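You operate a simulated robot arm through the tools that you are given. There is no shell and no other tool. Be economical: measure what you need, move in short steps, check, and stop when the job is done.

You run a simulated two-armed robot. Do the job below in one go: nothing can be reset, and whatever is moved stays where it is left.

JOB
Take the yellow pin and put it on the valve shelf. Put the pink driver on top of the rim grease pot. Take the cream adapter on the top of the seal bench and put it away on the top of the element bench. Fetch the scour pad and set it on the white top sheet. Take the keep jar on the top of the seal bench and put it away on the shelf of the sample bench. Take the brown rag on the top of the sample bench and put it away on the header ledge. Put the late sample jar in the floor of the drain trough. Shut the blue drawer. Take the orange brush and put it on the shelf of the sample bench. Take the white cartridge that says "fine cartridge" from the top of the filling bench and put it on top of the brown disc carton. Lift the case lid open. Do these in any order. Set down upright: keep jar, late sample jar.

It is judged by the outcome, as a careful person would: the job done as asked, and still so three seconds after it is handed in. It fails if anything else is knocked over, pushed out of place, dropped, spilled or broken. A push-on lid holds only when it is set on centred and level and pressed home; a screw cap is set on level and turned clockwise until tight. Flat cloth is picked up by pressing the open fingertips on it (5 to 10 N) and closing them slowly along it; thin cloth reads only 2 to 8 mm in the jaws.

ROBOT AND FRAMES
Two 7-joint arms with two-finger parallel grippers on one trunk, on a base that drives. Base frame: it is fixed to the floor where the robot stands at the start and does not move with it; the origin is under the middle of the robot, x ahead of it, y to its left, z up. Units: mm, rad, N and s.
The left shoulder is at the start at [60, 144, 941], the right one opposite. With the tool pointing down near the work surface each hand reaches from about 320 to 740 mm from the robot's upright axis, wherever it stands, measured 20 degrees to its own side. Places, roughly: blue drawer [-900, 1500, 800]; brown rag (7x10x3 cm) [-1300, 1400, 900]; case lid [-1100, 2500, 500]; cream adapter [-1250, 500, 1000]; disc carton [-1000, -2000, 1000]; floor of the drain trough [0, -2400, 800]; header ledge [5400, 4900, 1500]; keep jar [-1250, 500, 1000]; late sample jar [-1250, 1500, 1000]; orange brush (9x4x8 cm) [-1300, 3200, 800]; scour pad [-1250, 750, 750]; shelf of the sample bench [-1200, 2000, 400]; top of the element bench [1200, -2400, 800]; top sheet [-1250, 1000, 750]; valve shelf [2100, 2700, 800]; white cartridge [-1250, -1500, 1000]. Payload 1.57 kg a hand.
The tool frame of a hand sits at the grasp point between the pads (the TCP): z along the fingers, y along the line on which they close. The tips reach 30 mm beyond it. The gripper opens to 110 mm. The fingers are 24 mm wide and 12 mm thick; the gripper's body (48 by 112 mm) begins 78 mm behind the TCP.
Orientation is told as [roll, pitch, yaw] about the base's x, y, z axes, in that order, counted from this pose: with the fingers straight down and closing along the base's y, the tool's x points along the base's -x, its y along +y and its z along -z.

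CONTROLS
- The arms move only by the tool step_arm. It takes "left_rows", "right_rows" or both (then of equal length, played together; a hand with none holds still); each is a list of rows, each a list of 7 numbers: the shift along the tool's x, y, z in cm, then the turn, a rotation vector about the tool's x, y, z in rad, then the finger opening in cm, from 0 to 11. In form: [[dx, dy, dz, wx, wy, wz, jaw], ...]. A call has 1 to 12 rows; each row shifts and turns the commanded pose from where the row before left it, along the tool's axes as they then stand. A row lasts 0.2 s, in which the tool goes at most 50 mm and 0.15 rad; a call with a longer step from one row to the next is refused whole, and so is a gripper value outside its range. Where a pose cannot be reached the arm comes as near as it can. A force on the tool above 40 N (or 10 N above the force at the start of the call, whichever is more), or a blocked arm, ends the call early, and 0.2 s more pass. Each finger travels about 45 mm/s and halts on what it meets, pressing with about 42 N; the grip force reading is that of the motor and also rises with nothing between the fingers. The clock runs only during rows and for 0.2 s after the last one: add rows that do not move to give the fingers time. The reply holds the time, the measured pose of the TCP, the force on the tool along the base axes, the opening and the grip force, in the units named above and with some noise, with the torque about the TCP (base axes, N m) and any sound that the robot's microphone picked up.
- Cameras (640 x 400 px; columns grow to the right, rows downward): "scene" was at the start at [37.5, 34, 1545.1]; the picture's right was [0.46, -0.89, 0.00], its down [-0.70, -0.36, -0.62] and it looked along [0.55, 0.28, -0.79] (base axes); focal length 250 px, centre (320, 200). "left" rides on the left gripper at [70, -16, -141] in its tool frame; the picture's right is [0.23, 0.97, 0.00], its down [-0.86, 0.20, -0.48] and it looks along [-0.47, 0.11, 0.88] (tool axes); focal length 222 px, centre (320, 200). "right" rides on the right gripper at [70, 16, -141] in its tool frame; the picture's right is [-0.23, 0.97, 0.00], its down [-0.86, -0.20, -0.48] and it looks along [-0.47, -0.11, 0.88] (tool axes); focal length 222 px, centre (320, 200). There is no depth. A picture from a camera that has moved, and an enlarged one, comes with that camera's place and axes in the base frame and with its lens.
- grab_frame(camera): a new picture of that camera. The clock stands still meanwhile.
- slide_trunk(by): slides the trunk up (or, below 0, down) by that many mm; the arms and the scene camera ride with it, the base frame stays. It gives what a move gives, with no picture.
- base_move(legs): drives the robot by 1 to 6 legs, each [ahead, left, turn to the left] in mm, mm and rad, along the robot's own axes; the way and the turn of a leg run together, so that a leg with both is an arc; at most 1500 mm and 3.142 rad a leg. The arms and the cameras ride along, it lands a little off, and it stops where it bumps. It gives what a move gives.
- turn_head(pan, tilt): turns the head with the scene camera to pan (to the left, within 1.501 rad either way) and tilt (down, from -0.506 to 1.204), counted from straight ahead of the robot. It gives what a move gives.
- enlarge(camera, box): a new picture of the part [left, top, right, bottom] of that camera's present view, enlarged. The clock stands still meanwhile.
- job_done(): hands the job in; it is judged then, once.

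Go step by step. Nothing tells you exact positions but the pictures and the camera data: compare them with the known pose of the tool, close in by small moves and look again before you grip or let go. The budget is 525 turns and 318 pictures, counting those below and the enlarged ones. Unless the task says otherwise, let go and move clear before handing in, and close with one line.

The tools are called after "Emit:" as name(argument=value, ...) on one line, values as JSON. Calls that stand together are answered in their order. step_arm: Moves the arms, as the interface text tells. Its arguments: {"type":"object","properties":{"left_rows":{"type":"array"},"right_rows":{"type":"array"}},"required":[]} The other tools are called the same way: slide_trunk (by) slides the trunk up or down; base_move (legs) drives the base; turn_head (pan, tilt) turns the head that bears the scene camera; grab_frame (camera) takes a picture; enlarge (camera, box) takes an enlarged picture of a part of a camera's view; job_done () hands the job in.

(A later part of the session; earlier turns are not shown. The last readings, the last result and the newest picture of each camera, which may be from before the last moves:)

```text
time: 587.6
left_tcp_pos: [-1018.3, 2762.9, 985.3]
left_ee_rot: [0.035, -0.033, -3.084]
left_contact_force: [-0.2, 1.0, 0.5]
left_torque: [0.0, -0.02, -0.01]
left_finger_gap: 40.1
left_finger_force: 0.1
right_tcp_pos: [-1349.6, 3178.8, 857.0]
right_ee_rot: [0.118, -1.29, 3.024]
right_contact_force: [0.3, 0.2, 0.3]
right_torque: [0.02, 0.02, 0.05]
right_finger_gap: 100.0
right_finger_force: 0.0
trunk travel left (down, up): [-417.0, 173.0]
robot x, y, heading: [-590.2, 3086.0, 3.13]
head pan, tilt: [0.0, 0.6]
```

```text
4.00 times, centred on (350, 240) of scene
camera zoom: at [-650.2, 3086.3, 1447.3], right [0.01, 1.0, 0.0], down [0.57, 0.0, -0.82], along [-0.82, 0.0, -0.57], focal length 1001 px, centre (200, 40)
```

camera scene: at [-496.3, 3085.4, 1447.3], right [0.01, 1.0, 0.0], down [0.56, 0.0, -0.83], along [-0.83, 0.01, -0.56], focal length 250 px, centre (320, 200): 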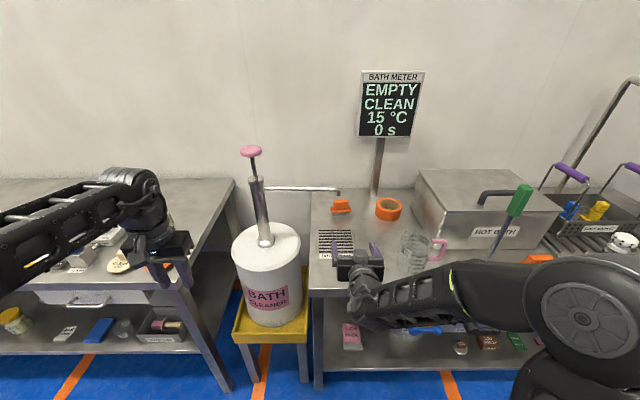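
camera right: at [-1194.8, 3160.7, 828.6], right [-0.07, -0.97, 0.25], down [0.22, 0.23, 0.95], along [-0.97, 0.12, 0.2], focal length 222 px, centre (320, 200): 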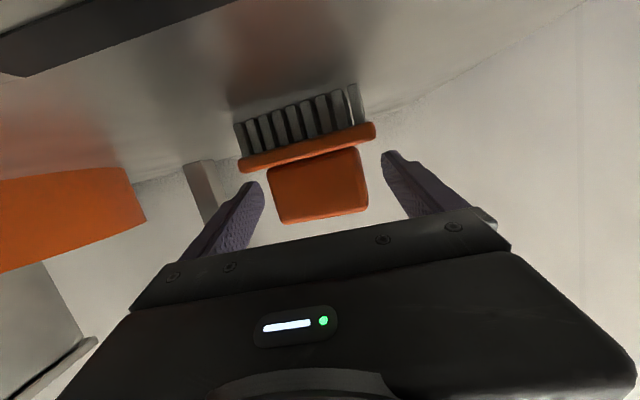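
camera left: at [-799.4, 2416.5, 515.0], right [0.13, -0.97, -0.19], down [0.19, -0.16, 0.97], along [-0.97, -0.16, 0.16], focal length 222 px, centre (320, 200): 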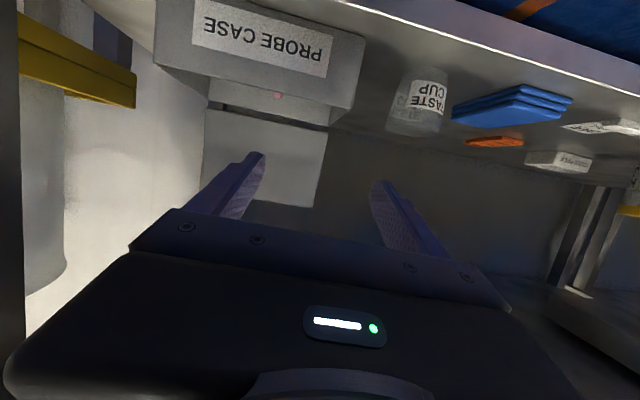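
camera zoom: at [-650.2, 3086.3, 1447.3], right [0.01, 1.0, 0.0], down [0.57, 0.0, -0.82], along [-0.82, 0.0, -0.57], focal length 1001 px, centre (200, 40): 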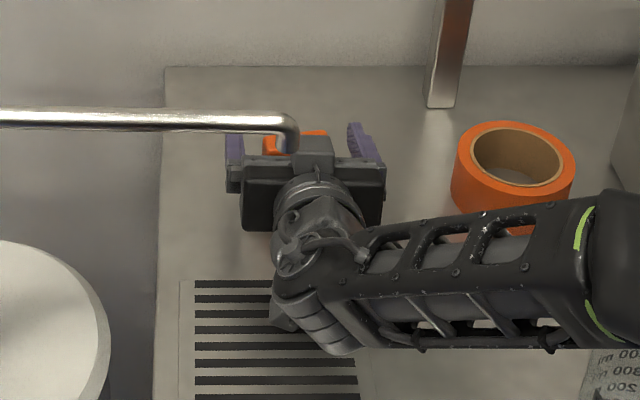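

The handle is centred between the fingers; I close.

Emit:
step_arm(right_rows=[[0, 0, 0, 0, 0, 0, 8], [0, 0, 0, 0, 0, 0, 6.5], [0, 0, 0, 0, 0, 0, 5.5], [0, 0, 0, 0, 0, 0, 4.5], [0, 0, 0, 0, 0, 0, 4], [0, 0, 0, 0, 0, 0, 4]])

Emit:
step_arm(right_rows=[[-1, 0, -0.3, 0, 0, 0, 4], [-1.5, 0, -0.4, 0, 0, 0, 4], [-1, 0, -0.3, 0, 0, 0, 4], [0, 0, 0, 0, 0, 0, 4]])

Emit:
grab_frame(camera="right")

```text
time: 589.0
left_tcp_pos: [-1016.8, 2761.5, 985.0]
left_ee_rot: [0.036, -0.033, -3.084]
left_contact_force: [-0.5, 0.3, 0.4]
left_torque: [0.01, 0.01, 0.02]
left_finger_gap: 40.0
left_finger_force: 0.1
right_tcp_pos: [-1348.9, 3178.4, 857.7]
right_ee_rot: [0.12, -1.29, 3.026]
right_contact_force: [0.0, 0.9, 0.0]
right_torque: [0.06, -0.03, 0.03]
right_finger_gap: 61.8
right_finger_force: 42.6
trunk travel left (down, up): [-417.0, 173.0]
robot x, y, heading: [-590.1, 3087.1, 3.135]
head pan, tilt: [0.0, 0.6]
```

```text
time: 590.0
left_tcp_pos: [-1016.3, 2761.9, 985.3]
left_ee_rot: [0.034, -0.033, -3.085]
left_contact_force: [-1.0, 0.4, -0.1]
left_torque: [0.03, -0.01, -0.03]
left_finger_gap: 39.8
left_finger_force: 0.0
right_tcp_pos: [-1349.2, 3179.6, 893.1]
right_ee_rot: [0.117, -1.29, 3.027]
right_contact_force: [-0.3, 0.2, -1.2]
right_torque: [-0.01, 0.0, 0.0]
right_finger_gap: 61.9
right_finger_force: 41.8
trunk travel left (down, up): [-417.0, 173.0]
robot x, y, heading: [-590.5, 3087.0, 3.133]
head pan, tilt: [0.0, 0.6]
```

```text
97 pictures are left
camera right: at [-1194.6, 3161.7, 864.9], right [-0.06, -0.97, 0.25], down [0.22, 0.23, 0.95], along [-0.97, 0.12, 0.2], focal length 222 px, centre (320, 200)
```

right: 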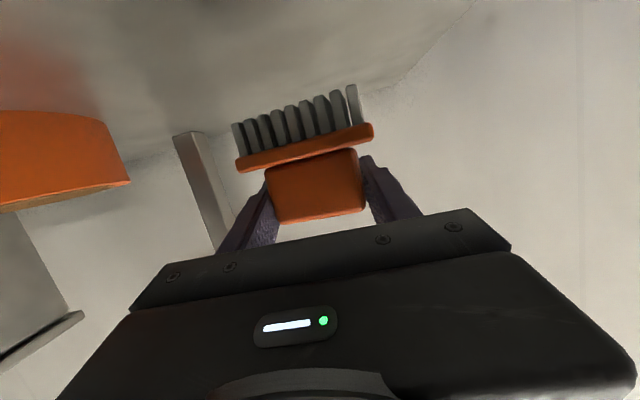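

Emit:
step_arm(right_rows=[[1.5, 0, 0.4, 0, 0, 0, 4], [0, 0, 0, 0, 0, 0, 4]])

Emit:
base_move(legs=[[-450, 0, 0]])

Emit:
grab_frame(camera="scene")

```text
time: 590.6
left_tcp_pos: [-1017.0, 2762.8, 985.7]
left_ee_rot: [0.034, -0.034, -3.084]
left_contact_force: [0.1, 0.0, -0.3]
left_torque: [0.0, 0.03, 0.01]
left_finger_gap: 40.1
left_finger_force: 0.1
right_tcp_pos: [-1348.1, 3180.1, 877.2]
right_ee_rot: [0.118, -1.288, 3.024]
right_contact_force: [0.4, -0.1, -1.3]
right_torque: [0.01, -0.03, 0.0]
right_finger_gap: 62.0
right_finger_force: 41.6
trunk travel left (down, up): [-417.0, 173.0]
robot x, y, heading: [-594.4, 3085.8, 3.136]
head pan, tilt: [0.0, 0.6]
```

```text
time: 593.2
left_tcp_pos: [-576.2, 2759.3, 985.5]
left_ee_rot: [0.034, -0.033, -3.086]
left_contact_force: [0.5, -0.1, 0.8]
left_torque: [-0.02, 0.01, 0.04]
left_finger_gap: 40.0
left_finger_force: 0.0
right_tcp_pos: [-905.9, 3176.3, 878.0]
right_ee_rot: [0.119, -1.29, 3.025]
right_contact_force: [0.6, -0.1, -1.1]
right_torque: [0.01, 0.0, 0.0]
right_finger_gap: 61.4
right_finger_force: 41.9
trunk travel left (down, up): [-417.0, 173.0]
robot x, y, heading: [-148.6, 3084.1, 3.134]
head pan, tilt: [0.0, 0.6]
```

```text
96 pictures are left
camera scene: at [-207.7, 3083.9, 1447.3], right [0.01, 1.0, 0.0], down [0.56, 0.0, -0.83], along [-0.83, 0.0, -0.56], focal length 250 px, centre (320, 200)
```

scene: 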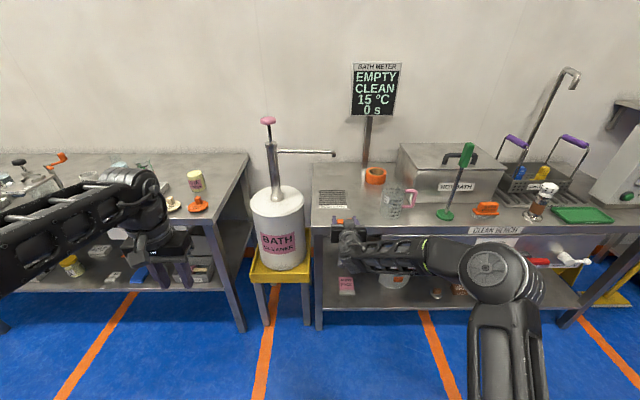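

Brush in hand. I back off more, go along to the sample bench, and lower the trunk.

Emit:
base_move(legs=[[-130, 0, 0], [0, 1231, 0]])

Emit:
slide_trunk(by=-355)

Emit:
turn_head(pan=-0.05, tilt=0.5)

Emit:
grab_frame(camera="scene")

```text
time: 600.4
left_tcp_pos: [-424.4, 1516.7, 984.2]
left_ee_rot: [0.033, -0.033, -3.056]
left_contact_force: [-0.1, 0.5, 0.5]
left_torque: [0.01, 0.02, 0.02]
left_finger_gap: 40.0
left_finger_force: 0.1
right_tcp_pos: [-767.9, 1924.2, 878.9]
right_ee_rot: [0.116, -1.292, 3.053]
right_contact_force: [-0.6, -1.0, -0.7]
right_torque: [0.04, 0.03, 0.0]
right_finger_gap: 61.1
right_finger_force: 42.2
trunk travel left (down, up): [-417.0, 173.0]
robot x, y, heading: [-12.0, 1849.1, -3.119]
head pan, tilt: [0.0, 0.6]
```

```text
time: 603.8
left_tcp_pos: [-426.2, 1517.0, 630.5]
left_ee_rot: [0.035, -0.032, -3.056]
left_contact_force: [0.7, -0.1, 0.1]
left_torque: [-0.02, -0.03, 0.04]
left_finger_gap: 40.3
left_finger_force: 0.0
right_tcp_pos: [-768.2, 1923.2, 522.5]
right_ee_rot: [0.118, -1.288, 3.055]
right_contact_force: [0.6, 0.7, -0.5]
right_torque: [0.01, -0.02, -0.02]
right_finger_gap: 60.8
right_finger_force: 41.9
trunk travel left (down, up): [-62.0, 528.0]
robot x, y, heading: [-9.4, 1850.9, -3.12]
head pan, tilt: [0.0, 0.6]
```

```text
time: 604.5
left_tcp_pos: [-424.3, 1516.5, 630.4]
left_ee_rot: [0.035, -0.034, -3.056]
left_contact_force: [-0.1, -0.3, -0.6]
left_torque: [0.03, 0.0, -0.01]
left_finger_gap: 40.0
left_finger_force: 0.1
right_tcp_pos: [-767.7, 1923.6, 522.8]
right_ee_rot: [0.119, -1.289, 3.055]
right_contact_force: [-1.4, 0.4, -1.6]
right_torque: [0.02, 0.05, -0.03]
right_finger_gap: 60.7
right_finger_force: 42.7
trunk travel left (down, up): [-62.0, 528.0]
robot x, y, heading: [-10.7, 1857.5, -3.117]
head pan, tilt: [-0.051, 0.499]
```

```text
95 pictures are left
camera scene: at [-69.5, 1855.1, 1101.3], right [0.03, 1.0, 0.0], down [0.48, -0.01, -0.88], along [-0.88, 0.02, -0.48], focal length 250 px, centre (320, 200)
```

scene: 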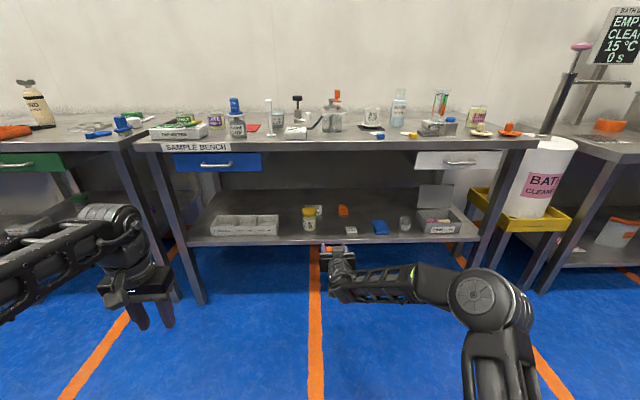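

There is a free gap between the keep jar and the label stand (y≈1866–1991). I drive ahead to bring the brush over the shelf there.

Emit:
base_move(legs=[[222, -14, -0.02]])

Emit:
enlarge(camera="scene", box=[240, 160, 440, 300])

Emit:
grab_frame(camera="right")

```text
time: 606.2
left_tcp_pos: [-655.0, 1537.0, 629.6]
left_ee_rot: [0.035, -0.033, -3.078]
left_contact_force: [-0.2, 0.0, -0.6]
left_torque: [0.0, 0.0, -0.03]
left_finger_gap: 40.2
left_finger_force: 0.0
right_tcp_pos: [-990.9, 1950.7, 522.6]
right_ee_rot: [0.118, -1.29, 3.033]
right_contact_force: [0.3, -0.6, -0.5]
right_torque: [0.01, -0.01, 0.03]
right_finger_gap: 60.5
right_finger_force: 41.4
trunk travel left (down, up): [-62.0, 528.0]
robot x, y, heading: [-230.6, 1863.8, -3.141]
head pan, tilt: [-0.051, 0.499]
```

```text
2.86 times, centred on (340, 230) of scene
camera zoom: at [-293.3, 1867.7, 1101.4], right [0.05, 1.0, 0.0], down [0.48, -0.02, -0.88], along [-0.88, 0.04, -0.48], focal length 715 px, centre (263, 114)
```

zoom: 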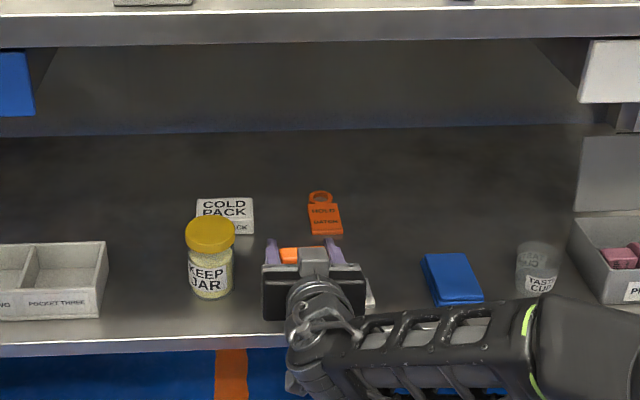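

```text
93 pictures are left
camera right: at [-835.3, 1933.8, 494.7], right [-0.06, -0.97, 0.25], down [0.22, 0.23, 0.95], along [-0.97, 0.11, 0.2], focal length 222 px, centre (320, 200)
```

right: 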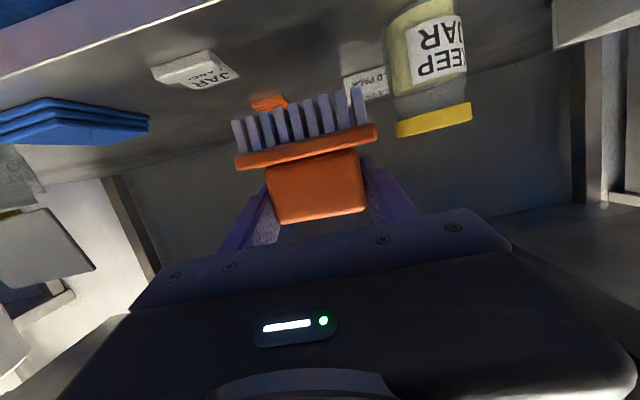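

Emit:
step_arm(right_rows=[[0, 1.9, 0, 0, 0, 0, 4], [1.1, 0, 0.33, 0, 0, 0, 4], [1.1, 0, 0.33, 0, 0, 0, 4], [0.5, 0, 0.15, 0, 0, 0, 4], [0, 0, 0, 0, 0, 0, 4]])

Emit:
grab_frame(camera="right")

```text
time: 607.4
left_tcp_pos: [-654.8, 1536.1, 630.0]
left_ee_rot: [0.034, -0.035, -3.078]
left_contact_force: [-0.4, 0.0, -1.0]
left_torque: [0.05, -0.01, -0.04]
left_finger_gap: 40.0
left_finger_force: 0.0
right_tcp_pos: [-990.3, 1930.3, 495.5]
right_ee_rot: [0.118, -1.29, 3.032]
right_contact_force: [-0.9, -0.4, -1.1]
right_torque: [-0.01, 0.01, 0.01]
right_finger_gap: 60.3
right_finger_force: 42.1
trunk travel left (down, up): [-62.0, 528.0]
robot x, y, heading: [-231.8, 1862.5, -3.141]
head pan, tilt: [-0.051, 0.499]
```

```text
92 pictures are left
camera right: at [-834.9, 1913.9, 467.7], right [-0.06, -0.97, 0.25], down [0.22, 0.23, 0.95], along [-0.97, 0.11, 0.2], focal length 222 px, centre (320, 200)
```

right: 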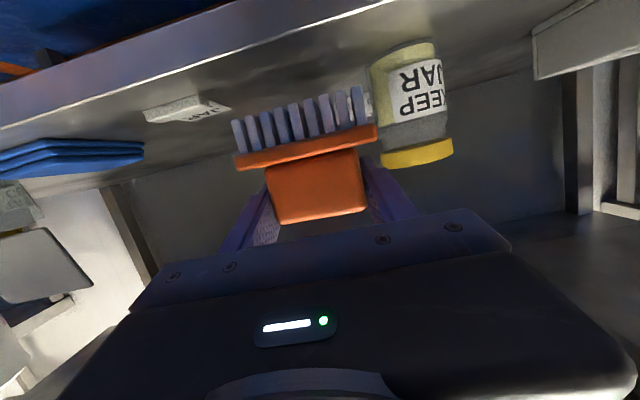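

Emit:
step_arm(right_rows=[[0.6, 0, 0.17, 0, 0, 0, 4], [0, 0, 0, 0, 0, 0, 4]])

Emit:
step_arm(right_rows=[[0.4, 0, 0.12, 0, 0, 0, 4], [0, 0, 0, 0, 0, 0, 4]])

```text
time: 608.0
left_tcp_pos: [-655.2, 1536.8, 631.0]
left_ee_rot: [0.035, -0.032, -3.077]
left_contact_force: [-0.7, -0.5, -0.4]
left_torque: [-0.01, 0.03, 0.02]
left_finger_gap: 39.7
left_finger_force: 0.1
right_tcp_pos: [-990.5, 1929.1, 489.8]
right_ee_rot: [0.118, -1.29, 3.033]
right_contact_force: [0.2, -0.1, -0.1]
right_torque: [0.03, -0.01, 0.0]
right_finger_gap: 60.4
right_finger_force: 42.1
trunk travel left (down, up): [-62.0, 528.0]
robot x, y, heading: [-231.1, 1864.0, -3.134]
head pan, tilt: [-0.051, 0.499]
```

```text
time: 608.6
left_tcp_pos: [-655.9, 1537.0, 631.1]
left_ee_rot: [0.036, -0.034, -3.077]
left_contact_force: [-0.2, -0.4, 0.2]
left_torque: [0.02, 0.02, -0.02]
left_finger_gap: 40.0
left_finger_force: 0.0
right_tcp_pos: [-991.0, 1931.4, 484.0]
right_ee_rot: [0.12, -1.29, 3.033]
right_contact_force: [-0.6, -0.2, -0.6]
right_torque: [0.01, 0.0, -0.02]
right_finger_gap: 60.4
right_finger_force: 41.8
trunk travel left (down, up): [-62.0, 528.0]
robot x, y, heading: [-233.7, 1863.7, -3.142]
head pan, tilt: [-0.051, 0.499]
```

Emit:
step_arm(right_rows=[[0.4, 0, 0.12, 0, 0, 0, 4], [0, 0, 0, 0, 0, 0, 4]])

Emit:
grab_frame(camera="right")

```text
time: 609.2
left_tcp_pos: [-656.5, 1536.6, 629.6]
left_ee_rot: [0.037, -0.033, -3.075]
left_contact_force: [0.4, 0.5, 0.2]
left_torque: [0.02, 0.01, 0.0]
left_finger_gap: 39.7
left_finger_force: 0.0
right_tcp_pos: [-990.5, 1930.1, 479.2]
right_ee_rot: [0.121, -1.29, 3.034]
right_contact_force: [0.2, -0.5, -0.7]
right_torque: [0.0, 0.04, -0.02]
right_finger_gap: 60.1
right_finger_force: 41.9
trunk travel left (down, up): [-62.0, 528.0]
robot x, y, heading: [-235.5, 1862.1, -3.142]
head pan, tilt: [-0.051, 0.499]
```

```text
91 pictures are left
camera right: at [-835.5, 1913.7, 451.9], right [-0.06, -0.97, 0.25], down [0.22, 0.23, 0.95], along [-0.97, 0.11, 0.2], focal length 222 px, centre (320, 200)
```

right: 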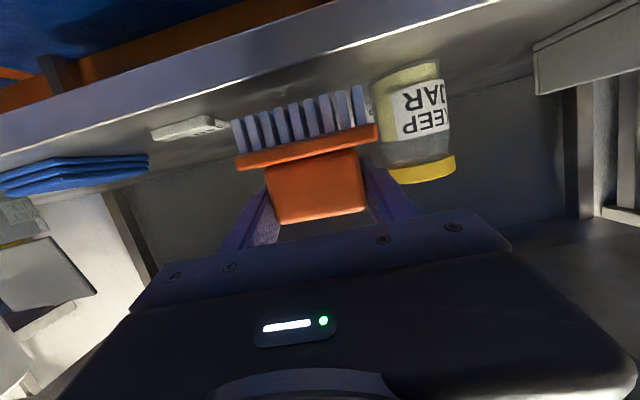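

Emit:
step_arm(right_rows=[[0.4, 0, 0.12, 0, 0, 0, 4], [0, 0, 0, 0, 0, 0, 4]])

Emit:
step_arm(right_rows=[[0.3, 0, 0.09, 0, 0, 0, 4], [0, 0, 0, 0, 0, 0, 4]])

```text
time: 609.8
left_tcp_pos: [-654.8, 1536.5, 629.6]
left_ee_rot: [0.034, -0.032, -3.075]
left_contact_force: [1.1, -0.3, 0.2]
left_torque: [-0.03, -0.02, 0.03]
left_finger_gap: 40.2
left_finger_force: 0.0
right_tcp_pos: [-991.1, 1931.0, 475.9]
right_ee_rot: [0.116, -1.29, 3.033]
right_contact_force: [0.2, -0.2, -0.7]
right_torque: [-0.02, 0.02, 0.03]
right_finger_gap: 60.5
right_finger_force: 42.2
trunk travel left (down, up): [-62.0, 528.0]
robot x, y, heading: [-228.9, 1862.5, -3.141]
head pan, tilt: [-0.051, 0.499]
```

```text
time: 610.4
left_tcp_pos: [-655.5, 1536.1, 631.1]
left_ee_rot: [0.034, -0.034, -3.078]
left_contact_force: [-0.1, -0.4, -0.1]
left_torque: [-0.01, 0.0, 0.02]
left_finger_gap: 39.9
left_finger_force: 0.1
right_tcp_pos: [-989.4, 1928.8, 471.3]
right_ee_rot: [0.12, -1.29, 3.034]
right_contact_force: [0.5, 1.0, -1.1]
right_torque: [0.0, 0.02, 0.01]
right_finger_gap: 60.4
right_finger_force: 42.5
trunk travel left (down, up): [-62.0, 528.0]
robot x, y, heading: [-230.8, 1861.5, -3.14]
head pan, tilt: [-0.051, 0.499]
```

Emit:
step_arm(right_rows=[[0.4, 0, 0.12, 0, 0, 0, 4], [0, 0, 0, 0, 0, 0, 4]])

Emit:
grab_frame(camera="right")

```text
time: 611.0
left_tcp_pos: [-655.4, 1536.6, 630.4]
left_ee_rot: [0.036, -0.034, -3.077]
left_contact_force: [0.3, -0.5, -0.1]
left_torque: [0.01, 0.01, 0.02]
left_finger_gap: 40.2
left_finger_force: 0.1
right_tcp_pos: [-990.5, 1929.7, 467.5]
right_ee_rot: [0.117, -1.29, 3.033]
right_contact_force: [0.0, 0.2, -0.4]
right_torque: [0.01, -0.01, 0.04]
right_finger_gap: 60.4
right_finger_force: 41.7
trunk travel left (down, up): [-62.0, 528.0]
robot x, y, heading: [-234.7, 1862.9, -3.139]
head pan, tilt: [-0.051, 0.499]
```

```text
90 pictures are left
camera right: at [-835.7, 1912.6, 439.9], right [-0.06, -0.97, 0.25], down [0.22, 0.23, 0.95], along [-0.97, 0.11, 0.2], focal length 222 px, centre (320, 200)
```

right: 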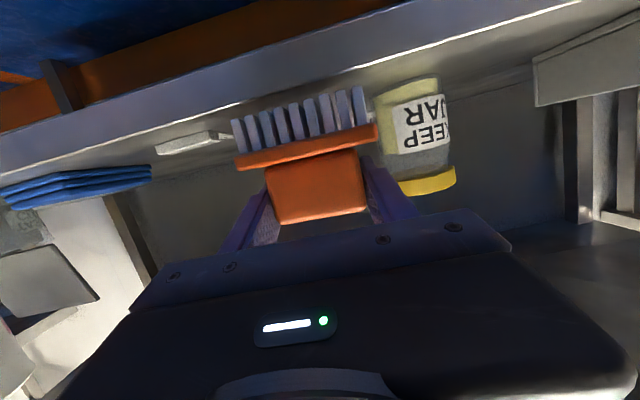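

Emit:
step_arm(right_rows=[[0.3, 0, 0.09, 0, 0, 0, 4], [0, 0, 0, 0, 0, 0, 4]])

Emit:
step_arm(right_rows=[[0.3, 0, 0.09, 0, 0, 0, 4], [0, 0, 0, 0, 0, 0, 4]])

```text
time: 611.6
left_tcp_pos: [-656.7, 1535.4, 631.1]
left_ee_rot: [0.033, -0.032, -3.077]
left_contact_force: [0.8, -0.6, -0.4]
left_torque: [0.0, -0.01, 0.0]
left_finger_gap: 39.8
left_finger_force: 0.1
right_tcp_pos: [-991.0, 1929.1, 466.2]
right_ee_rot: [0.118, -1.29, 3.033]
right_contact_force: [0.0, -0.2, -0.8]
right_torque: [-0.02, 0.02, -0.01]
right_finger_gap: 60.3
right_finger_force: 41.9
trunk travel left (down, up): [-62.0, 528.0]
robot x, y, heading: [-235.2, 1858.4, -3.136]
head pan, tilt: [-0.051, 0.499]
```

```text
time: 612.2
left_tcp_pos: [-655.6, 1536.9, 630.3]
left_ee_rot: [0.034, -0.033, -3.078]
left_contact_force: [0.9, 0.2, -1.0]
left_torque: [-0.02, 0.03, 0.02]
left_finger_gap: 39.8
left_finger_force: 0.1
right_tcp_pos: [-990.6, 1929.1, 462.3]
right_ee_rot: [0.118, -1.287, 3.033]
right_contact_force: [0.8, -0.6, -0.6]
right_torque: [-0.01, 0.06, 0.01]
right_finger_gap: 59.8
right_finger_force: 41.9
trunk travel left (down, up): [-62.0, 528.0]
robot x, y, heading: [-235.0, 1860.3, -3.139]
head pan, tilt: [-0.051, 0.499]
```

Emit:
step_arm(right_rows=[[0.3, 0, 0.09, 0, 0, 0, 4], [0, 0, 0, 0, 0, 0, 4]])

Emit:
enlarge(camera="scene", box=[270, 190, 390, 280])

```text
time: 612.8
left_tcp_pos: [-656.0, 1535.8, 630.1]
left_ee_rot: [0.035, -0.033, -3.077]
left_contact_force: [0.9, -0.4, 0.6]
left_torque: [0.01, 0.0, 0.0]
left_finger_gap: 40.0
left_finger_force: 0.0
right_tcp_pos: [-991.8, 1928.1, 459.7]
right_ee_rot: [0.115, -1.289, 3.034]
right_contact_force: [-0.5, 0.2, -0.4]
right_torque: [-0.02, 0.03, 0.04]
right_finger_gap: 60.1
right_finger_force: 42.6
trunk travel left (down, up): [-62.0, 528.0]
robot x, y, heading: [-230.3, 1861.9, -3.138]
head pan, tilt: [-0.051, 0.499]
```

```text
4.44 times, centred on (330, 235) of scene
camera zoom: at [-293.4, 1867.7, 1101.4], right [0.05, 1.0, 0.0], down [0.48, -0.02, -0.88], along [-0.88, 0.04, -0.48], focal length 1112 px, centre (276, 44)
```

zoom: 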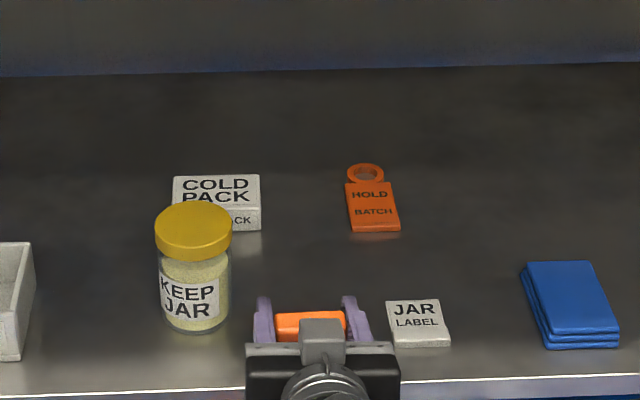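

Emit:
step_arm(right_rows=[[0.4, 0, 0.12, 0, 0, 0, 4], [0, 0, 0, 0, 0, 0, 4]])

Emit:
step_arm(right_rows=[[0.3, 0, 0.09, 0, 0, 0, 4], [0, 0, 0, 0, 0, 0, 4]])

```text
time: 613.4
left_tcp_pos: [-655.4, 1535.5, 630.9]
left_ee_rot: [0.036, -0.035, -3.077]
left_contact_force: [0.4, -0.2, 1.0]
left_torque: [-0.02, 0.01, 0.0]
left_finger_gap: 40.3
left_finger_force: 0.2
right_tcp_pos: [-990.3, 1928.9, 457.9]
right_ee_rot: [0.116, -1.294, 3.031]
right_contact_force: [-1.3, 1.0, 9.0]
right_torque: [0.36, -0.02, 0.07]
right_finger_gap: 60.1
right_finger_force: 42.1
trunk travel left (down, up): [-62.0, 528.0]
robot x, y, heading: [-234.1, 1866.3, -3.139]
head pan, tilt: [-0.051, 0.499]
```

```text
time: 614.0
left_tcp_pos: [-654.4, 1536.0, 631.6]
left_ee_rot: [0.035, -0.035, -3.078]
left_contact_force: [-0.8, 0.0, 0.4]
left_torque: [0.0, 0.03, -0.01]
left_finger_gap: 39.8
left_finger_force: 0.1
right_tcp_pos: [-991.4, 1927.3, 456.2]
right_ee_rot: [0.116, -1.299, 3.036]
right_contact_force: [-4.8, -0.9, 23.4]
right_torque: [0.85, 0.04, 0.19]
right_finger_gap: 59.7
right_finger_force: 42.0
trunk travel left (down, up): [-62.0, 528.0]
robot x, y, heading: [-229.8, 1862.1, -3.143]
head pan, tilt: [-0.051, 0.499]
```

Contact. I ease off, open, and back straight out.

Emit:
step_arm(right_rows=[[-0.2, 0, 0, 0, 0, 0, 4], [0, 0, 0, 0, 0, 0, 6.4], [0, 0, 0, 0, 0, 0, 7.2], [0, 0, 0, 0, 0, 0, 7.8], [0, 0, 0, 0, 0, 0, 7.8], [-0.3, 0, -1, 0, 0, 0, 7.8], [-0.8, 0, -3, 0, 0, 0, 7.8], [-0.8, 0, -3, 0, 0, 0, 7.8], [0, 0, 0, 0, 0, 0, 7.8]])

Emit:
grab_frame(camera="right")

```text
time: 616.0
left_tcp_pos: [-656.1, 1536.6, 630.8]
left_ee_rot: [0.035, -0.034, -3.077]
left_contact_force: [0.0, 0.3, -0.5]
left_torque: [-0.02, 0.02, -0.01]
left_finger_gap: 40.1
left_finger_force: 0.1
right_tcp_pos: [-929.2, 1931.6, 492.9]
right_ee_rot: [0.117, -1.29, 3.032]
right_contact_force: [0.6, 0.0, 0.4]
right_torque: [0.02, 0.0, 0.0]
right_finger_gap: 78.1
right_finger_force: 0.1
trunk travel left (down, up): [-62.0, 528.0]
robot x, y, heading: [-234.4, 1860.2, -3.145]
head pan, tilt: [-0.051, 0.499]
```

```text
88 pictures are left
camera right: at [-774.6, 1914.0, 465.0], right [-0.06, -0.97, 0.25], down [0.22, 0.23, 0.95], along [-0.97, 0.11, 0.2], focal length 222 px, centre (320, 200)
```

right: 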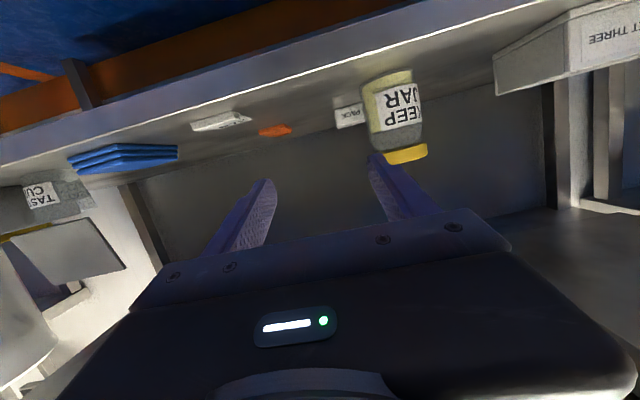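

I don't see the brush; I check with the scene camera.

Emit:
grab_frame(camera="scene")

Emit:
enlarge(camera="scene", box=[250, 180, 410, 300])

```text
87 pictures are left
camera scene: at [-293.3, 1867.7, 1101.4], right [0.05, 1.0, 0.0], down [0.48, -0.02, -0.88], along [-0.88, 0.04, -0.48], focal length 250 px, centre (320, 200)
```

scene: 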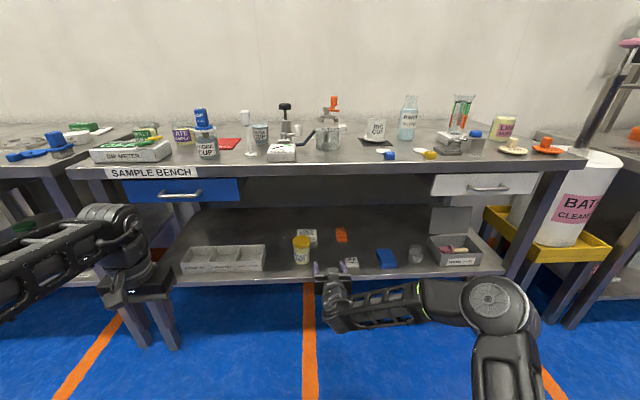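

```text
3.33 times, centred on (330, 240) of scene
camera zoom: at [-293.3, 1867.7, 1101.4], right [0.05, 1.0, 0.0], down [0.48, -0.02, -0.88], along [-0.88, 0.04, -0.48], focal length 834 px, centre (287, 67)
```

zoom: 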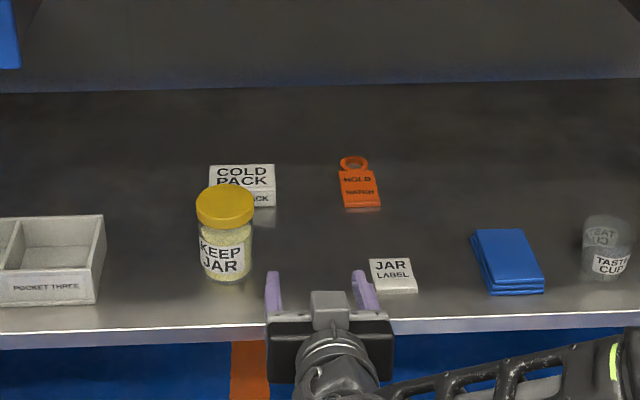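

The brush is not on the shelf — it may have dropped in front. I back off and look at the floor.

Emit:
base_move(legs=[[-250, 150, 0]])

Emit:
turn_head(pan=-0.1, tilt=0.7)

Emit:
grab_frame(camera="scene")

```text
time: 618.0
left_tcp_pos: [-408.3, 1384.6, 629.7]
left_ee_rot: [0.036, -0.033, -3.078]
left_contact_force: [0.9, -0.8, 0.0]
left_torque: [0.01, 0.02, 0.01]
left_finger_gap: 40.2
left_finger_force: 0.1
right_tcp_pos: [-681.8, 1779.2, 492.7]
right_ee_rot: [0.12, -1.291, 3.031]
right_contact_force: [0.3, -0.5, 0.5]
right_torque: [-0.04, 0.01, 0.01]
right_finger_gap: 78.0
right_finger_force: 0.0
trunk travel left (down, up): [-62.0, 528.0]
robot x, y, heading: [16.1, 1712.6, -3.144]
head pan, tilt: [-0.051, 0.499]
```

```text
time: 618.7
left_tcp_pos: [-408.6, 1385.4, 630.5]
left_ee_rot: [0.036, -0.033, -3.078]
left_contact_force: [1.0, 0.5, 0.1]
left_torque: [0.04, 0.02, 0.02]
left_finger_gap: 40.0
left_finger_force: 0.0
right_tcp_pos: [-681.1, 1781.9, 493.5]
right_ee_rot: [0.12, -1.29, 3.032]
right_contact_force: [0.7, -0.6, -0.9]
right_torque: [0.0, 0.0, -0.04]
right_finger_gap: 78.2
right_finger_force: 0.1
trunk travel left (down, up): [-62.0, 528.0]
robot x, y, heading: [16.2, 1710.1, -3.14]
head pan, tilt: [-0.099, 0.7]
```

```text
85 pictures are left
camera scene: at [-39.1, 1719.7, 1083.7], right [0.1, 1.0, 0.0], down [0.64, -0.06, -0.77], along [-0.76, 0.08, -0.64], focal length 250 px, centre (320, 200)
```

scene: 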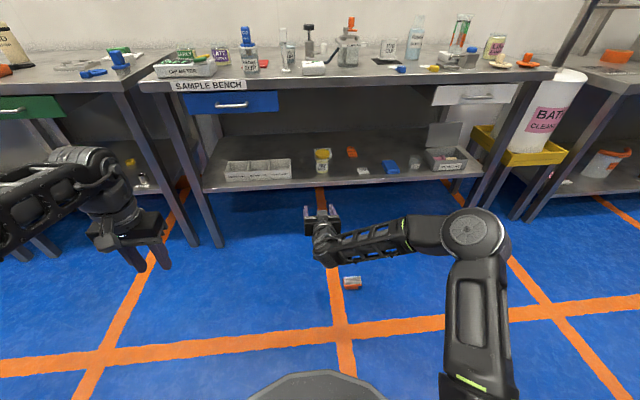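

The brush dropped to the floor at ≈[-674,1934]. I look closely to plan picking it up.

Emit:
enlarge(camera="scene", box=[320, 260, 384, 308])

```text
8.33 times, centred on (352, 284) of scene
camera zoom: at [-39.1, 1719.7, 1083.7], right [0.1, 1.0, 0.0], down [0.64, -0.06, -0.77], along [-0.76, 0.08, -0.64], focal length 2084 px, centre (53, -500)
```

zoom: 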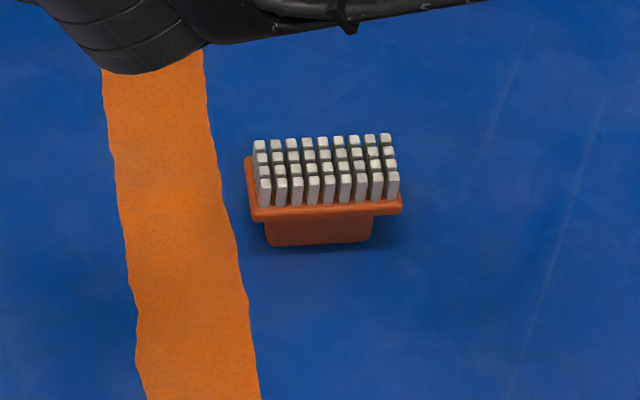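

The brush stands upside-down on the floor (bristles up, long axis along y). The shelf's front edge must be further back (≈-980) than I took it, so it tipped off. I turn the right hand to point down and go to pick it up.

Emit:
step_arm(right_rows=[[-0.5, -1, -1, 0, 0.14, 0, 9], [-0.5, -1, -1, 0, 0.14, 0, 11], [0, -1, -1, 0, 0.14, 0, 11], [0, -1, -1, 0, 0.14, 0, 11], [0, -1, 0, 0, 0.14, 0, 11], [0, -1, 0, 0, 0.14, 0, 11], [0, -1, 0, 0, 0.14, 0, 11], [0, 0, 0, 0, 0.14, 0, 11], [0, 0, 0, 0, 0.14, 0, 11], [0, 0, 0, 0, 0, 0, 11]])

Emit:
grab_frame(camera="scene")

Emit:
grab_frame(camera="right")

```text
time: 620.9
left_tcp_pos: [-408.8, 1385.4, 630.4]
left_ee_rot: [0.036, -0.034, -3.077]
left_contact_force: [-1.0, -0.4, -0.1]
left_torque: [0.01, 0.0, 0.0]
left_finger_gap: 40.0
left_finger_force: 0.0
right_tcp_pos: [-648.8, 1852.4, 513.2]
right_ee_rot: [0.032, -0.042, 3.139]
right_contact_force: [0.2, 0.1, 0.6]
right_torque: [0.04, -0.02, 0.01]
right_finger_gap: 109.8
right_finger_force: 0.2
right hand out of reach, approached as far as the arm can: row 9
trunk travel left (down, up): [-62.0, 528.0]
robot x, y, heading: [12.5, 1716.5, -3.143]
head pan, tilt: [-0.099, 0.7]
```

```text
83 pictures are left
camera scene: at [-39.1, 1719.6, 1083.7], right [0.1, 1.0, 0.0], down [0.64, -0.06, -0.76], along [-0.76, 0.08, -0.64], focal length 250 px, centre (320, 200)
```

scene: 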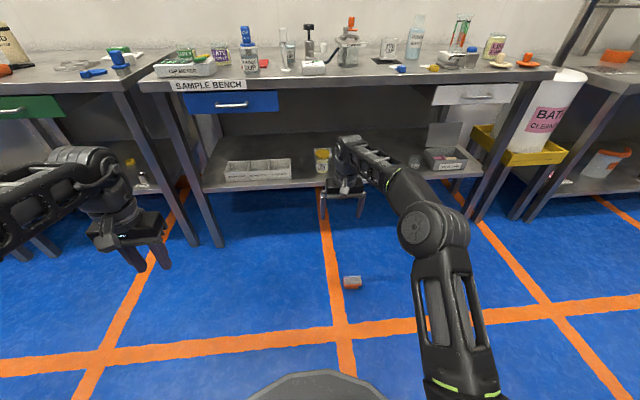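

```text
82 pictures are left
camera right: at [-574.0, 1839.8, 651.2], right [-0.23, -0.97, 0.04], down [-0.83, 0.22, 0.51], along [-0.5, 0.08, -0.86], focal length 222 px, centre (320, 200)
```

right: 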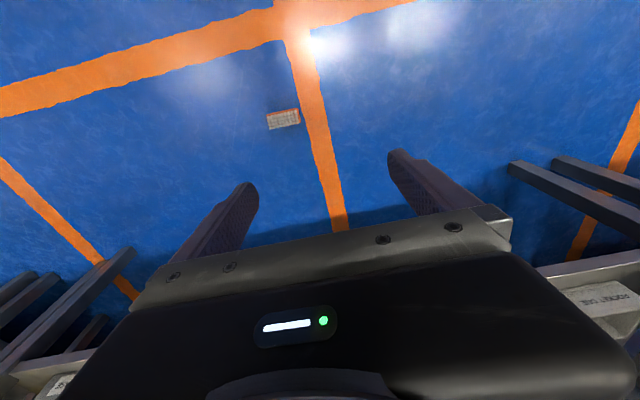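

Emit:
base_move(legs=[[120, -70, 0]])

Emit:
step_arm(right_rows=[[3, 0, 3, 0, 0, 0, 11], [3, 0, 4, 0, 0, 0, 11], [3, 0, 4, 0, 0, 0, 11], [1.5, 0, 4, 0, 0, 0, 11], [0, 0, 0, 0, 0, 0, 11]])

Emit:
slide_trunk(by=-60)

Emit:
grab_frame(camera="right")

```text
time: 622.2
left_tcp_pos: [-528.9, 1454.7, 630.3]
left_ee_rot: [0.035, -0.034, -3.079]
left_contact_force: [0.1, 0.6, 0.6]
left_torque: [-0.04, -0.01, 0.02]
left_finger_gap: 39.9
left_finger_force: 0.0
right_tcp_pos: [-770.7, 1922.5, 512.8]
right_ee_rot: [0.031, -0.042, 3.14]
right_contact_force: [-1.2, -0.4, -0.5]
right_torque: [0.01, -0.02, 0.01]
right_finger_gap: 110.1
right_finger_force: 0.0
trunk travel left (down, up): [-62.0, 528.0]
robot x, y, heading: [-104.9, 1781.0, -3.142]
head pan, tilt: [-0.099, 0.7]
```

```text
time: 623.5
left_tcp_pos: [-529.0, 1454.3, 631.3]
left_ee_rot: [0.035, -0.035, -3.078]
left_contact_force: [-0.2, 0.0, -0.3]
left_torque: [-0.03, -0.03, 0.02]
left_finger_gap: 40.0
left_finger_force: 0.0
right_tcp_pos: [-672.9, 1916.9, 354.2]
right_ee_rot: [0.03, -0.041, 3.138]
right_contact_force: [0.7, -0.1, -0.7]
right_torque: [0.0, 0.0, -0.02]
right_finger_gap: 110.0
right_finger_force: 0.1
trunk travel left (down, up): [-62.0, 528.0]
robot x, y, heading: [-108.9, 1781.0, -3.142]
head pan, tilt: [-0.099, 0.7]
```

```text
time: 624.5
left_tcp_pos: [-527.6, 1455.1, 569.8]
left_ee_rot: [0.037, -0.033, -3.079]
left_contact_force: [-0.3, 0.6, 0.2]
left_torque: [-0.03, -0.01, 0.01]
left_finger_gap: 39.8
left_finger_force: 0.0
right_tcp_pos: [-673.4, 1915.9, 294.2]
right_ee_rot: [0.032, -0.042, 3.14]
right_contact_force: [-0.7, -0.1, -0.2]
right_torque: [-0.01, 0.0, 0.04]
right_finger_gap: 109.8
right_finger_force: 0.0
trunk travel left (down, up): [-2.0, 588.0]
robot x, y, heading: [-105.7, 1780.8, -3.139]
head pan, tilt: [-0.099, 0.7]
```

```text
81 pictures are left
camera right: at [-597.3, 1904.7, 432.7], right [-0.23, -0.97, 0.04], down [-0.83, 0.22, 0.51], along [-0.5, 0.08, -0.86], focal length 222 px, centre (320, 200)
```

right: 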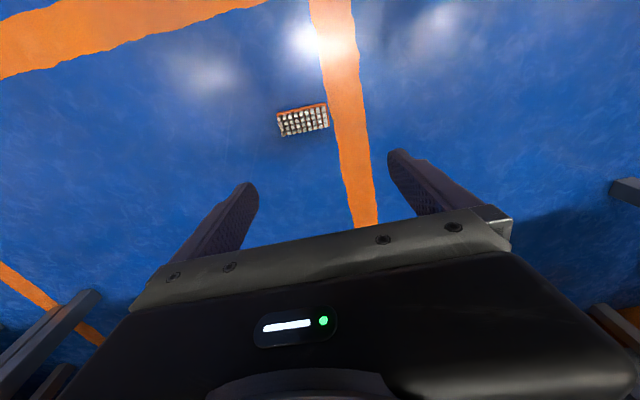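

Emit:
step_arm(right_rows=[[0.6, -0.8, 4, 0, 0, 0, 11], [0.6, -0.7, 4, 0, 0, 0, 11], [0.2, 0, 4, 0, 0, 0, 11], [0.2, 0, 4, 0, 0, 0, 11], [0.1, 0, 2.5, 0, 0, 0, 11], [0, 0, 0, 0, 0, 0, 11]])

Emit:
grab_frame(camera="right")

```text
time: 625.9
left_tcp_pos: [-528.8, 1454.6, 569.5]
left_ee_rot: [0.033, -0.034, -3.078]
left_contact_force: [-0.3, 0.2, -0.5]
left_torque: [0.01, 0.01, 0.04]
left_finger_gap: 39.9
left_finger_force: 0.0
right_tcp_pos: [-664.4, 1926.9, 109.1]
right_ee_rot: [0.031, -0.042, 3.141]
right_contact_force: [-0.1, -0.1, 0.0]
right_torque: [0.0, -0.01, -0.01]
right_finger_gap: 109.9
right_finger_force: 0.0
trunk travel left (down, up): [-2.0, 588.0]
robot x, y, heading: [-106.7, 1781.6, -3.141]
head pan, tilt: [-0.099, 0.7]
```

```text
80 pictures are left
camera right: at [-588.8, 1914.0, 247.3], right [-0.23, -0.97, 0.04], down [-0.83, 0.22, 0.51], along [-0.5, 0.08, -0.86], focal length 222 px, centre (320, 200)
```

right: 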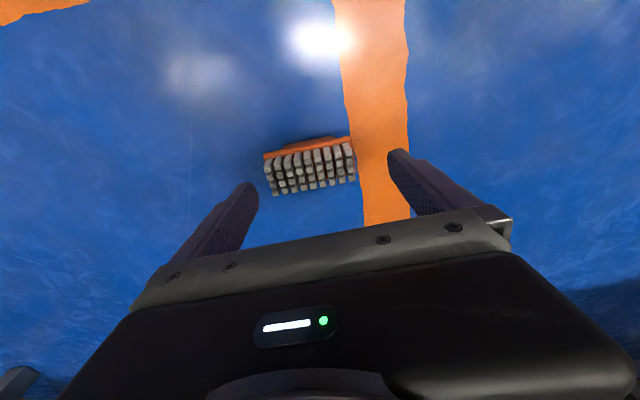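

Emit:
step_arm(right_rows=[[0.7, -0.4, 2, 0, 0, 0, 11], [0.1, 0, 1, 0, 0, 0, 11], [0, 0, 0, 0, 0, 0, 11]])

Emit:
grab_frame(camera="right")

```text
time: 626.6
left_tcp_pos: [-528.8, 1455.2, 569.6]
left_ee_rot: [0.035, -0.034, -3.076]
left_contact_force: [1.1, 0.7, -0.7]
left_torque: [-0.05, -0.03, 0.0]
left_finger_gap: 39.8
left_finger_force: 0.0
right_tcp_pos: [-656.6, 1929.9, 78.0]
right_ee_rot: [0.031, -0.044, 3.14]
right_contact_force: [-0.6, 0.6, -0.2]
right_torque: [-0.02, 0.06, 0.0]
right_finger_gap: 110.0
right_finger_force: 0.2
trunk travel left (down, up): [-2.0, 588.0]
robot x, y, heading: [-106.7, 1780.1, -3.138]
head pan, tilt: [-0.099, 0.7]
```

```text
79 pictures are left
camera right: at [-581.6, 1916.6, 216.5], right [-0.23, -0.97, 0.04], down [-0.83, 0.22, 0.51], along [-0.5, 0.08, -0.86], focal length 222 px, centre (320, 200)
```

right: 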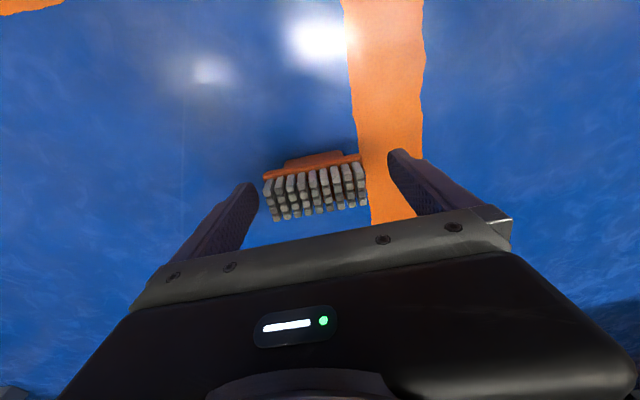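

Emit:
step_arm(right_rows=[[0.4, -0.45, 0, 0, 0, 0, 11], [0.1, 0, 1.5, 0, 0, 0, 11], [0.1, 0, 1.5, 0, 0, 0, 11], [0, 0, 0, 0, 0, 0, 11]])

Emit:
grab_frame(camera="right")

```text
time: 627.6
left_tcp_pos: [-529.4, 1455.1, 570.5]
left_ee_rot: [0.034, -0.034, -3.076]
left_contact_force: [-0.8, -0.7, 0.4]
left_torque: [-0.02, 0.02, 0.0]
left_finger_gap: 39.8
left_finger_force: 0.1
right_tcp_pos: [-651.9, 1932.7, 48.0]
right_ee_rot: [0.032, -0.042, 3.141]
right_contact_force: [0.9, -0.3, 0.2]
right_torque: [0.01, 0.02, -0.04]
right_finger_gap: 110.2
right_finger_force: 0.1
trunk travel left (down, up): [-2.0, 588.0]
robot x, y, heading: [-107.3, 1782.2, -3.138]
head pan, tilt: [-0.099, 0.7]
```

```text
78 pictures are left
camera right: at [-576.6, 1920.3, 186.0], right [-0.23, -0.97, 0.04], down [-0.83, 0.22, 0.51], along [-0.5, 0.08, -0.86], focal length 222 px, centre (320, 200)
```

right: 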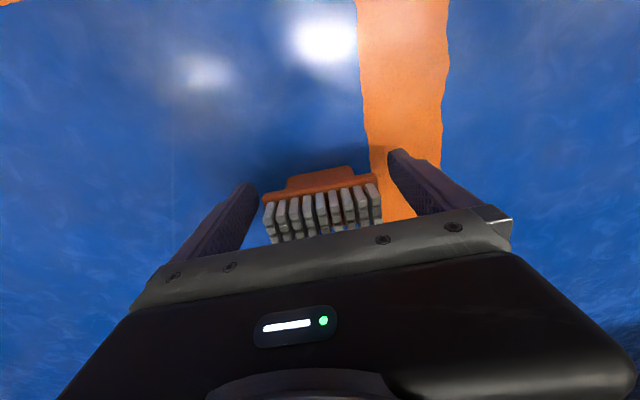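

Emit:
step_arm(right_rows=[[0, 0, 0, 0, 0, 0, 9.5], [0, 0, 0, 0, 0, 0, 8.5], [0, 0, 0, 0, 0, 0, 7], [0, 0, 0, 0, 0, 0, 7], [0, 0, -2, 0, 0, 0, 7], [0, 0, -4, 0, 0, 0, 7], [0, 0, -4, 0, 0, 0, 7], [0, 0, -4, 0, 0, 0, 7], [0, 0, -4, 0, 0, 0, 7], [0, 0, 0, 0, 0, 0, 7]])

Emit:
grab_frame(camera="right")

```text
time: 629.9
left_tcp_pos: [-528.5, 1454.4, 570.2]
left_ee_rot: [0.033, -0.033, -3.079]
left_contact_force: [0.1, -0.7, 0.0]
left_torque: [-0.04, -0.02, 0.02]
left_finger_gap: 40.0
left_finger_force: 0.0
right_tcp_pos: [-643.1, 1936.2, 227.0]
right_ee_rot: [0.032, -0.041, 3.139]
right_contact_force: [-0.2, -0.1, -0.8]
right_torque: [0.01, -0.03, 0.02]
right_finger_gap: 83.4
right_finger_force: 41.7
trunk travel left (down, up): [-2.0, 588.0]
robot x, y, heading: [-104.3, 1782.6, -3.143]
head pan, tilt: [-0.099, 0.7]
```

```text
77 pictures are left
camera right: at [-568.4, 1924.3, 365.6], right [-0.23, -0.97, 0.04], down [-0.83, 0.22, 0.51], along [-0.5, 0.08, -0.86], focal length 222 px, centre (320, 200)
```

right: 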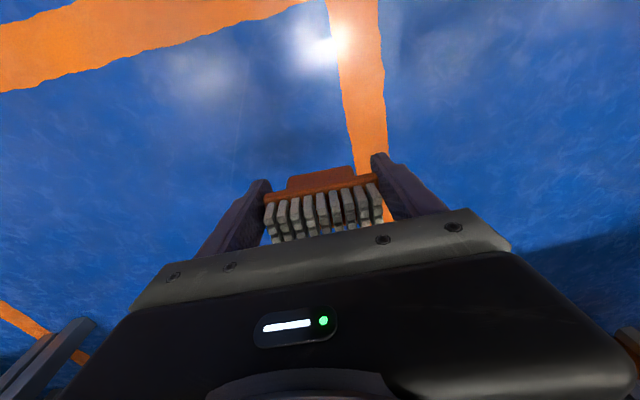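

The brush is gripped across its back (83 mm). I raise it and drive to the shelf, further right, where there is more depth.

Emit:
step_arm(right_rows=[[0, 0, -4, 0, 0, 0, 7], [0, 0, -4, 0, 0, 0, 7], [0, 0, -4, 0, 0, 0, 7], [0, 0, -4, 0, 0, 0, 7], [0, 0, -4, 0, 0, 0, 7], [0, 0, -4, 0, 0, 0, 7], [0, 0, -2.5, 0, 0, 0, 7], [0, 0, 0, 0, 0, 0, 7]])

Emit:
base_move(legs=[[0, -149, 0], [290, 0, 0]])

Emit:
turn_head(pan=-0.1, tilt=0.6)

Emit:
grab_frame(camera="scene")

Emit:
grab_frame(camera="right")

```text
time: 631.6
left_tcp_pos: [-527.8, 1454.0, 571.2]
left_ee_rot: [0.034, -0.033, -3.078]
left_contact_force: [0.2, -0.4, -0.6]
left_torque: [0.0, 0.0, 0.03]
left_finger_gap: 40.0
left_finger_force: 0.1
right_tcp_pos: [-634.1, 1947.3, 492.8]
right_ee_rot: [0.032, -0.043, 3.139]
right_contact_force: [0.4, 0.4, -0.5]
right_torque: [0.02, -0.02, 0.0]
right_finger_gap: 83.5
right_finger_force: 42.2
trunk travel left (down, up): [-2.0, 588.0]
robot x, y, heading: [-107.3, 1780.6, -3.139]
head pan, tilt: [-0.099, 0.7]
```

```text
time: 634.6
left_tcp_pos: [-812.0, 1601.6, 570.5]
left_ee_rot: [0.035, -0.034, -3.081]
left_contact_force: [0.5, 0.2, 0.2]
left_torque: [0.02, -0.01, -0.01]
left_finger_gap: 40.0
left_finger_force: 0.0
right_tcp_pos: [-914.4, 2094.1, 491.8]
right_ee_rot: [0.03, -0.042, 3.136]
right_contact_force: [0.6, -0.1, -0.5]
right_torque: [0.02, -0.03, -0.02]
right_finger_gap: 82.9
right_finger_force: 41.6
trunk travel left (down, up): [-2.0, 588.0]
robot x, y, heading: [-387.3, 1926.9, 3.142]
head pan, tilt: [-0.099, 0.7]
```

```text
time: 635.2
left_tcp_pos: [-810.8, 1601.0, 570.1]
left_ee_rot: [0.033, -0.032, -3.082]
left_contact_force: [0.0, 0.1, -0.2]
left_torque: [0.0, -0.02, -0.03]
left_finger_gap: 39.9
left_finger_force: 0.1
right_tcp_pos: [-914.7, 2094.8, 491.4]
right_ee_rot: [0.032, -0.044, 3.136]
right_contact_force: [0.4, 0.1, -0.4]
right_torque: [0.01, -0.02, -0.01]
right_finger_gap: 83.1
right_finger_force: 41.8
trunk travel left (down, up): [-2.0, 588.0]
robot x, y, heading: [-386.0, 1925.4, 3.138]
head pan, tilt: [-0.099, 0.6]
```

```text
76 pictures are left
camera scene: at [-444.4, 1935.5, 1032.3], right [0.1, 0.99, 0.0], down [0.56, -0.06, -0.82], along [-0.82, 0.08, -0.57], focal length 250 px, centre (320, 200)
```

scene: 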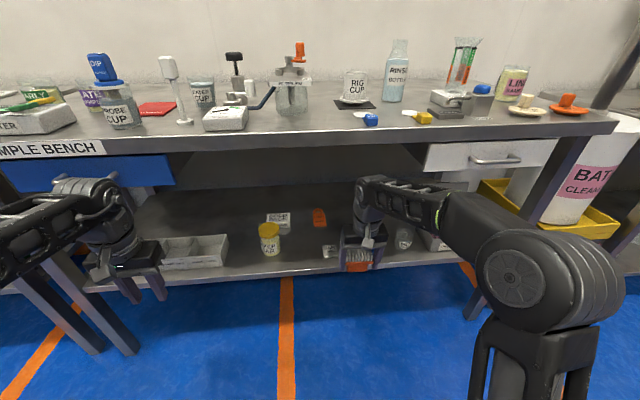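

```text
75 pictures are left
camera right: at [-839.0, 2081.8, 629.9], right [-0.23, -0.97, 0.04], down [-0.83, 0.22, 0.51], along [-0.5, 0.08, -0.86], focal length 222 px, centre (320, 200)
```

right: 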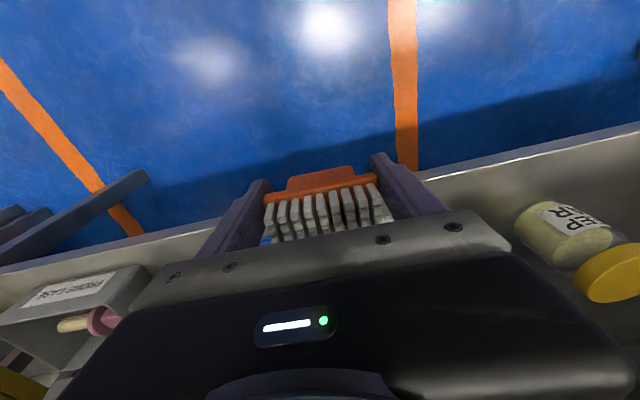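

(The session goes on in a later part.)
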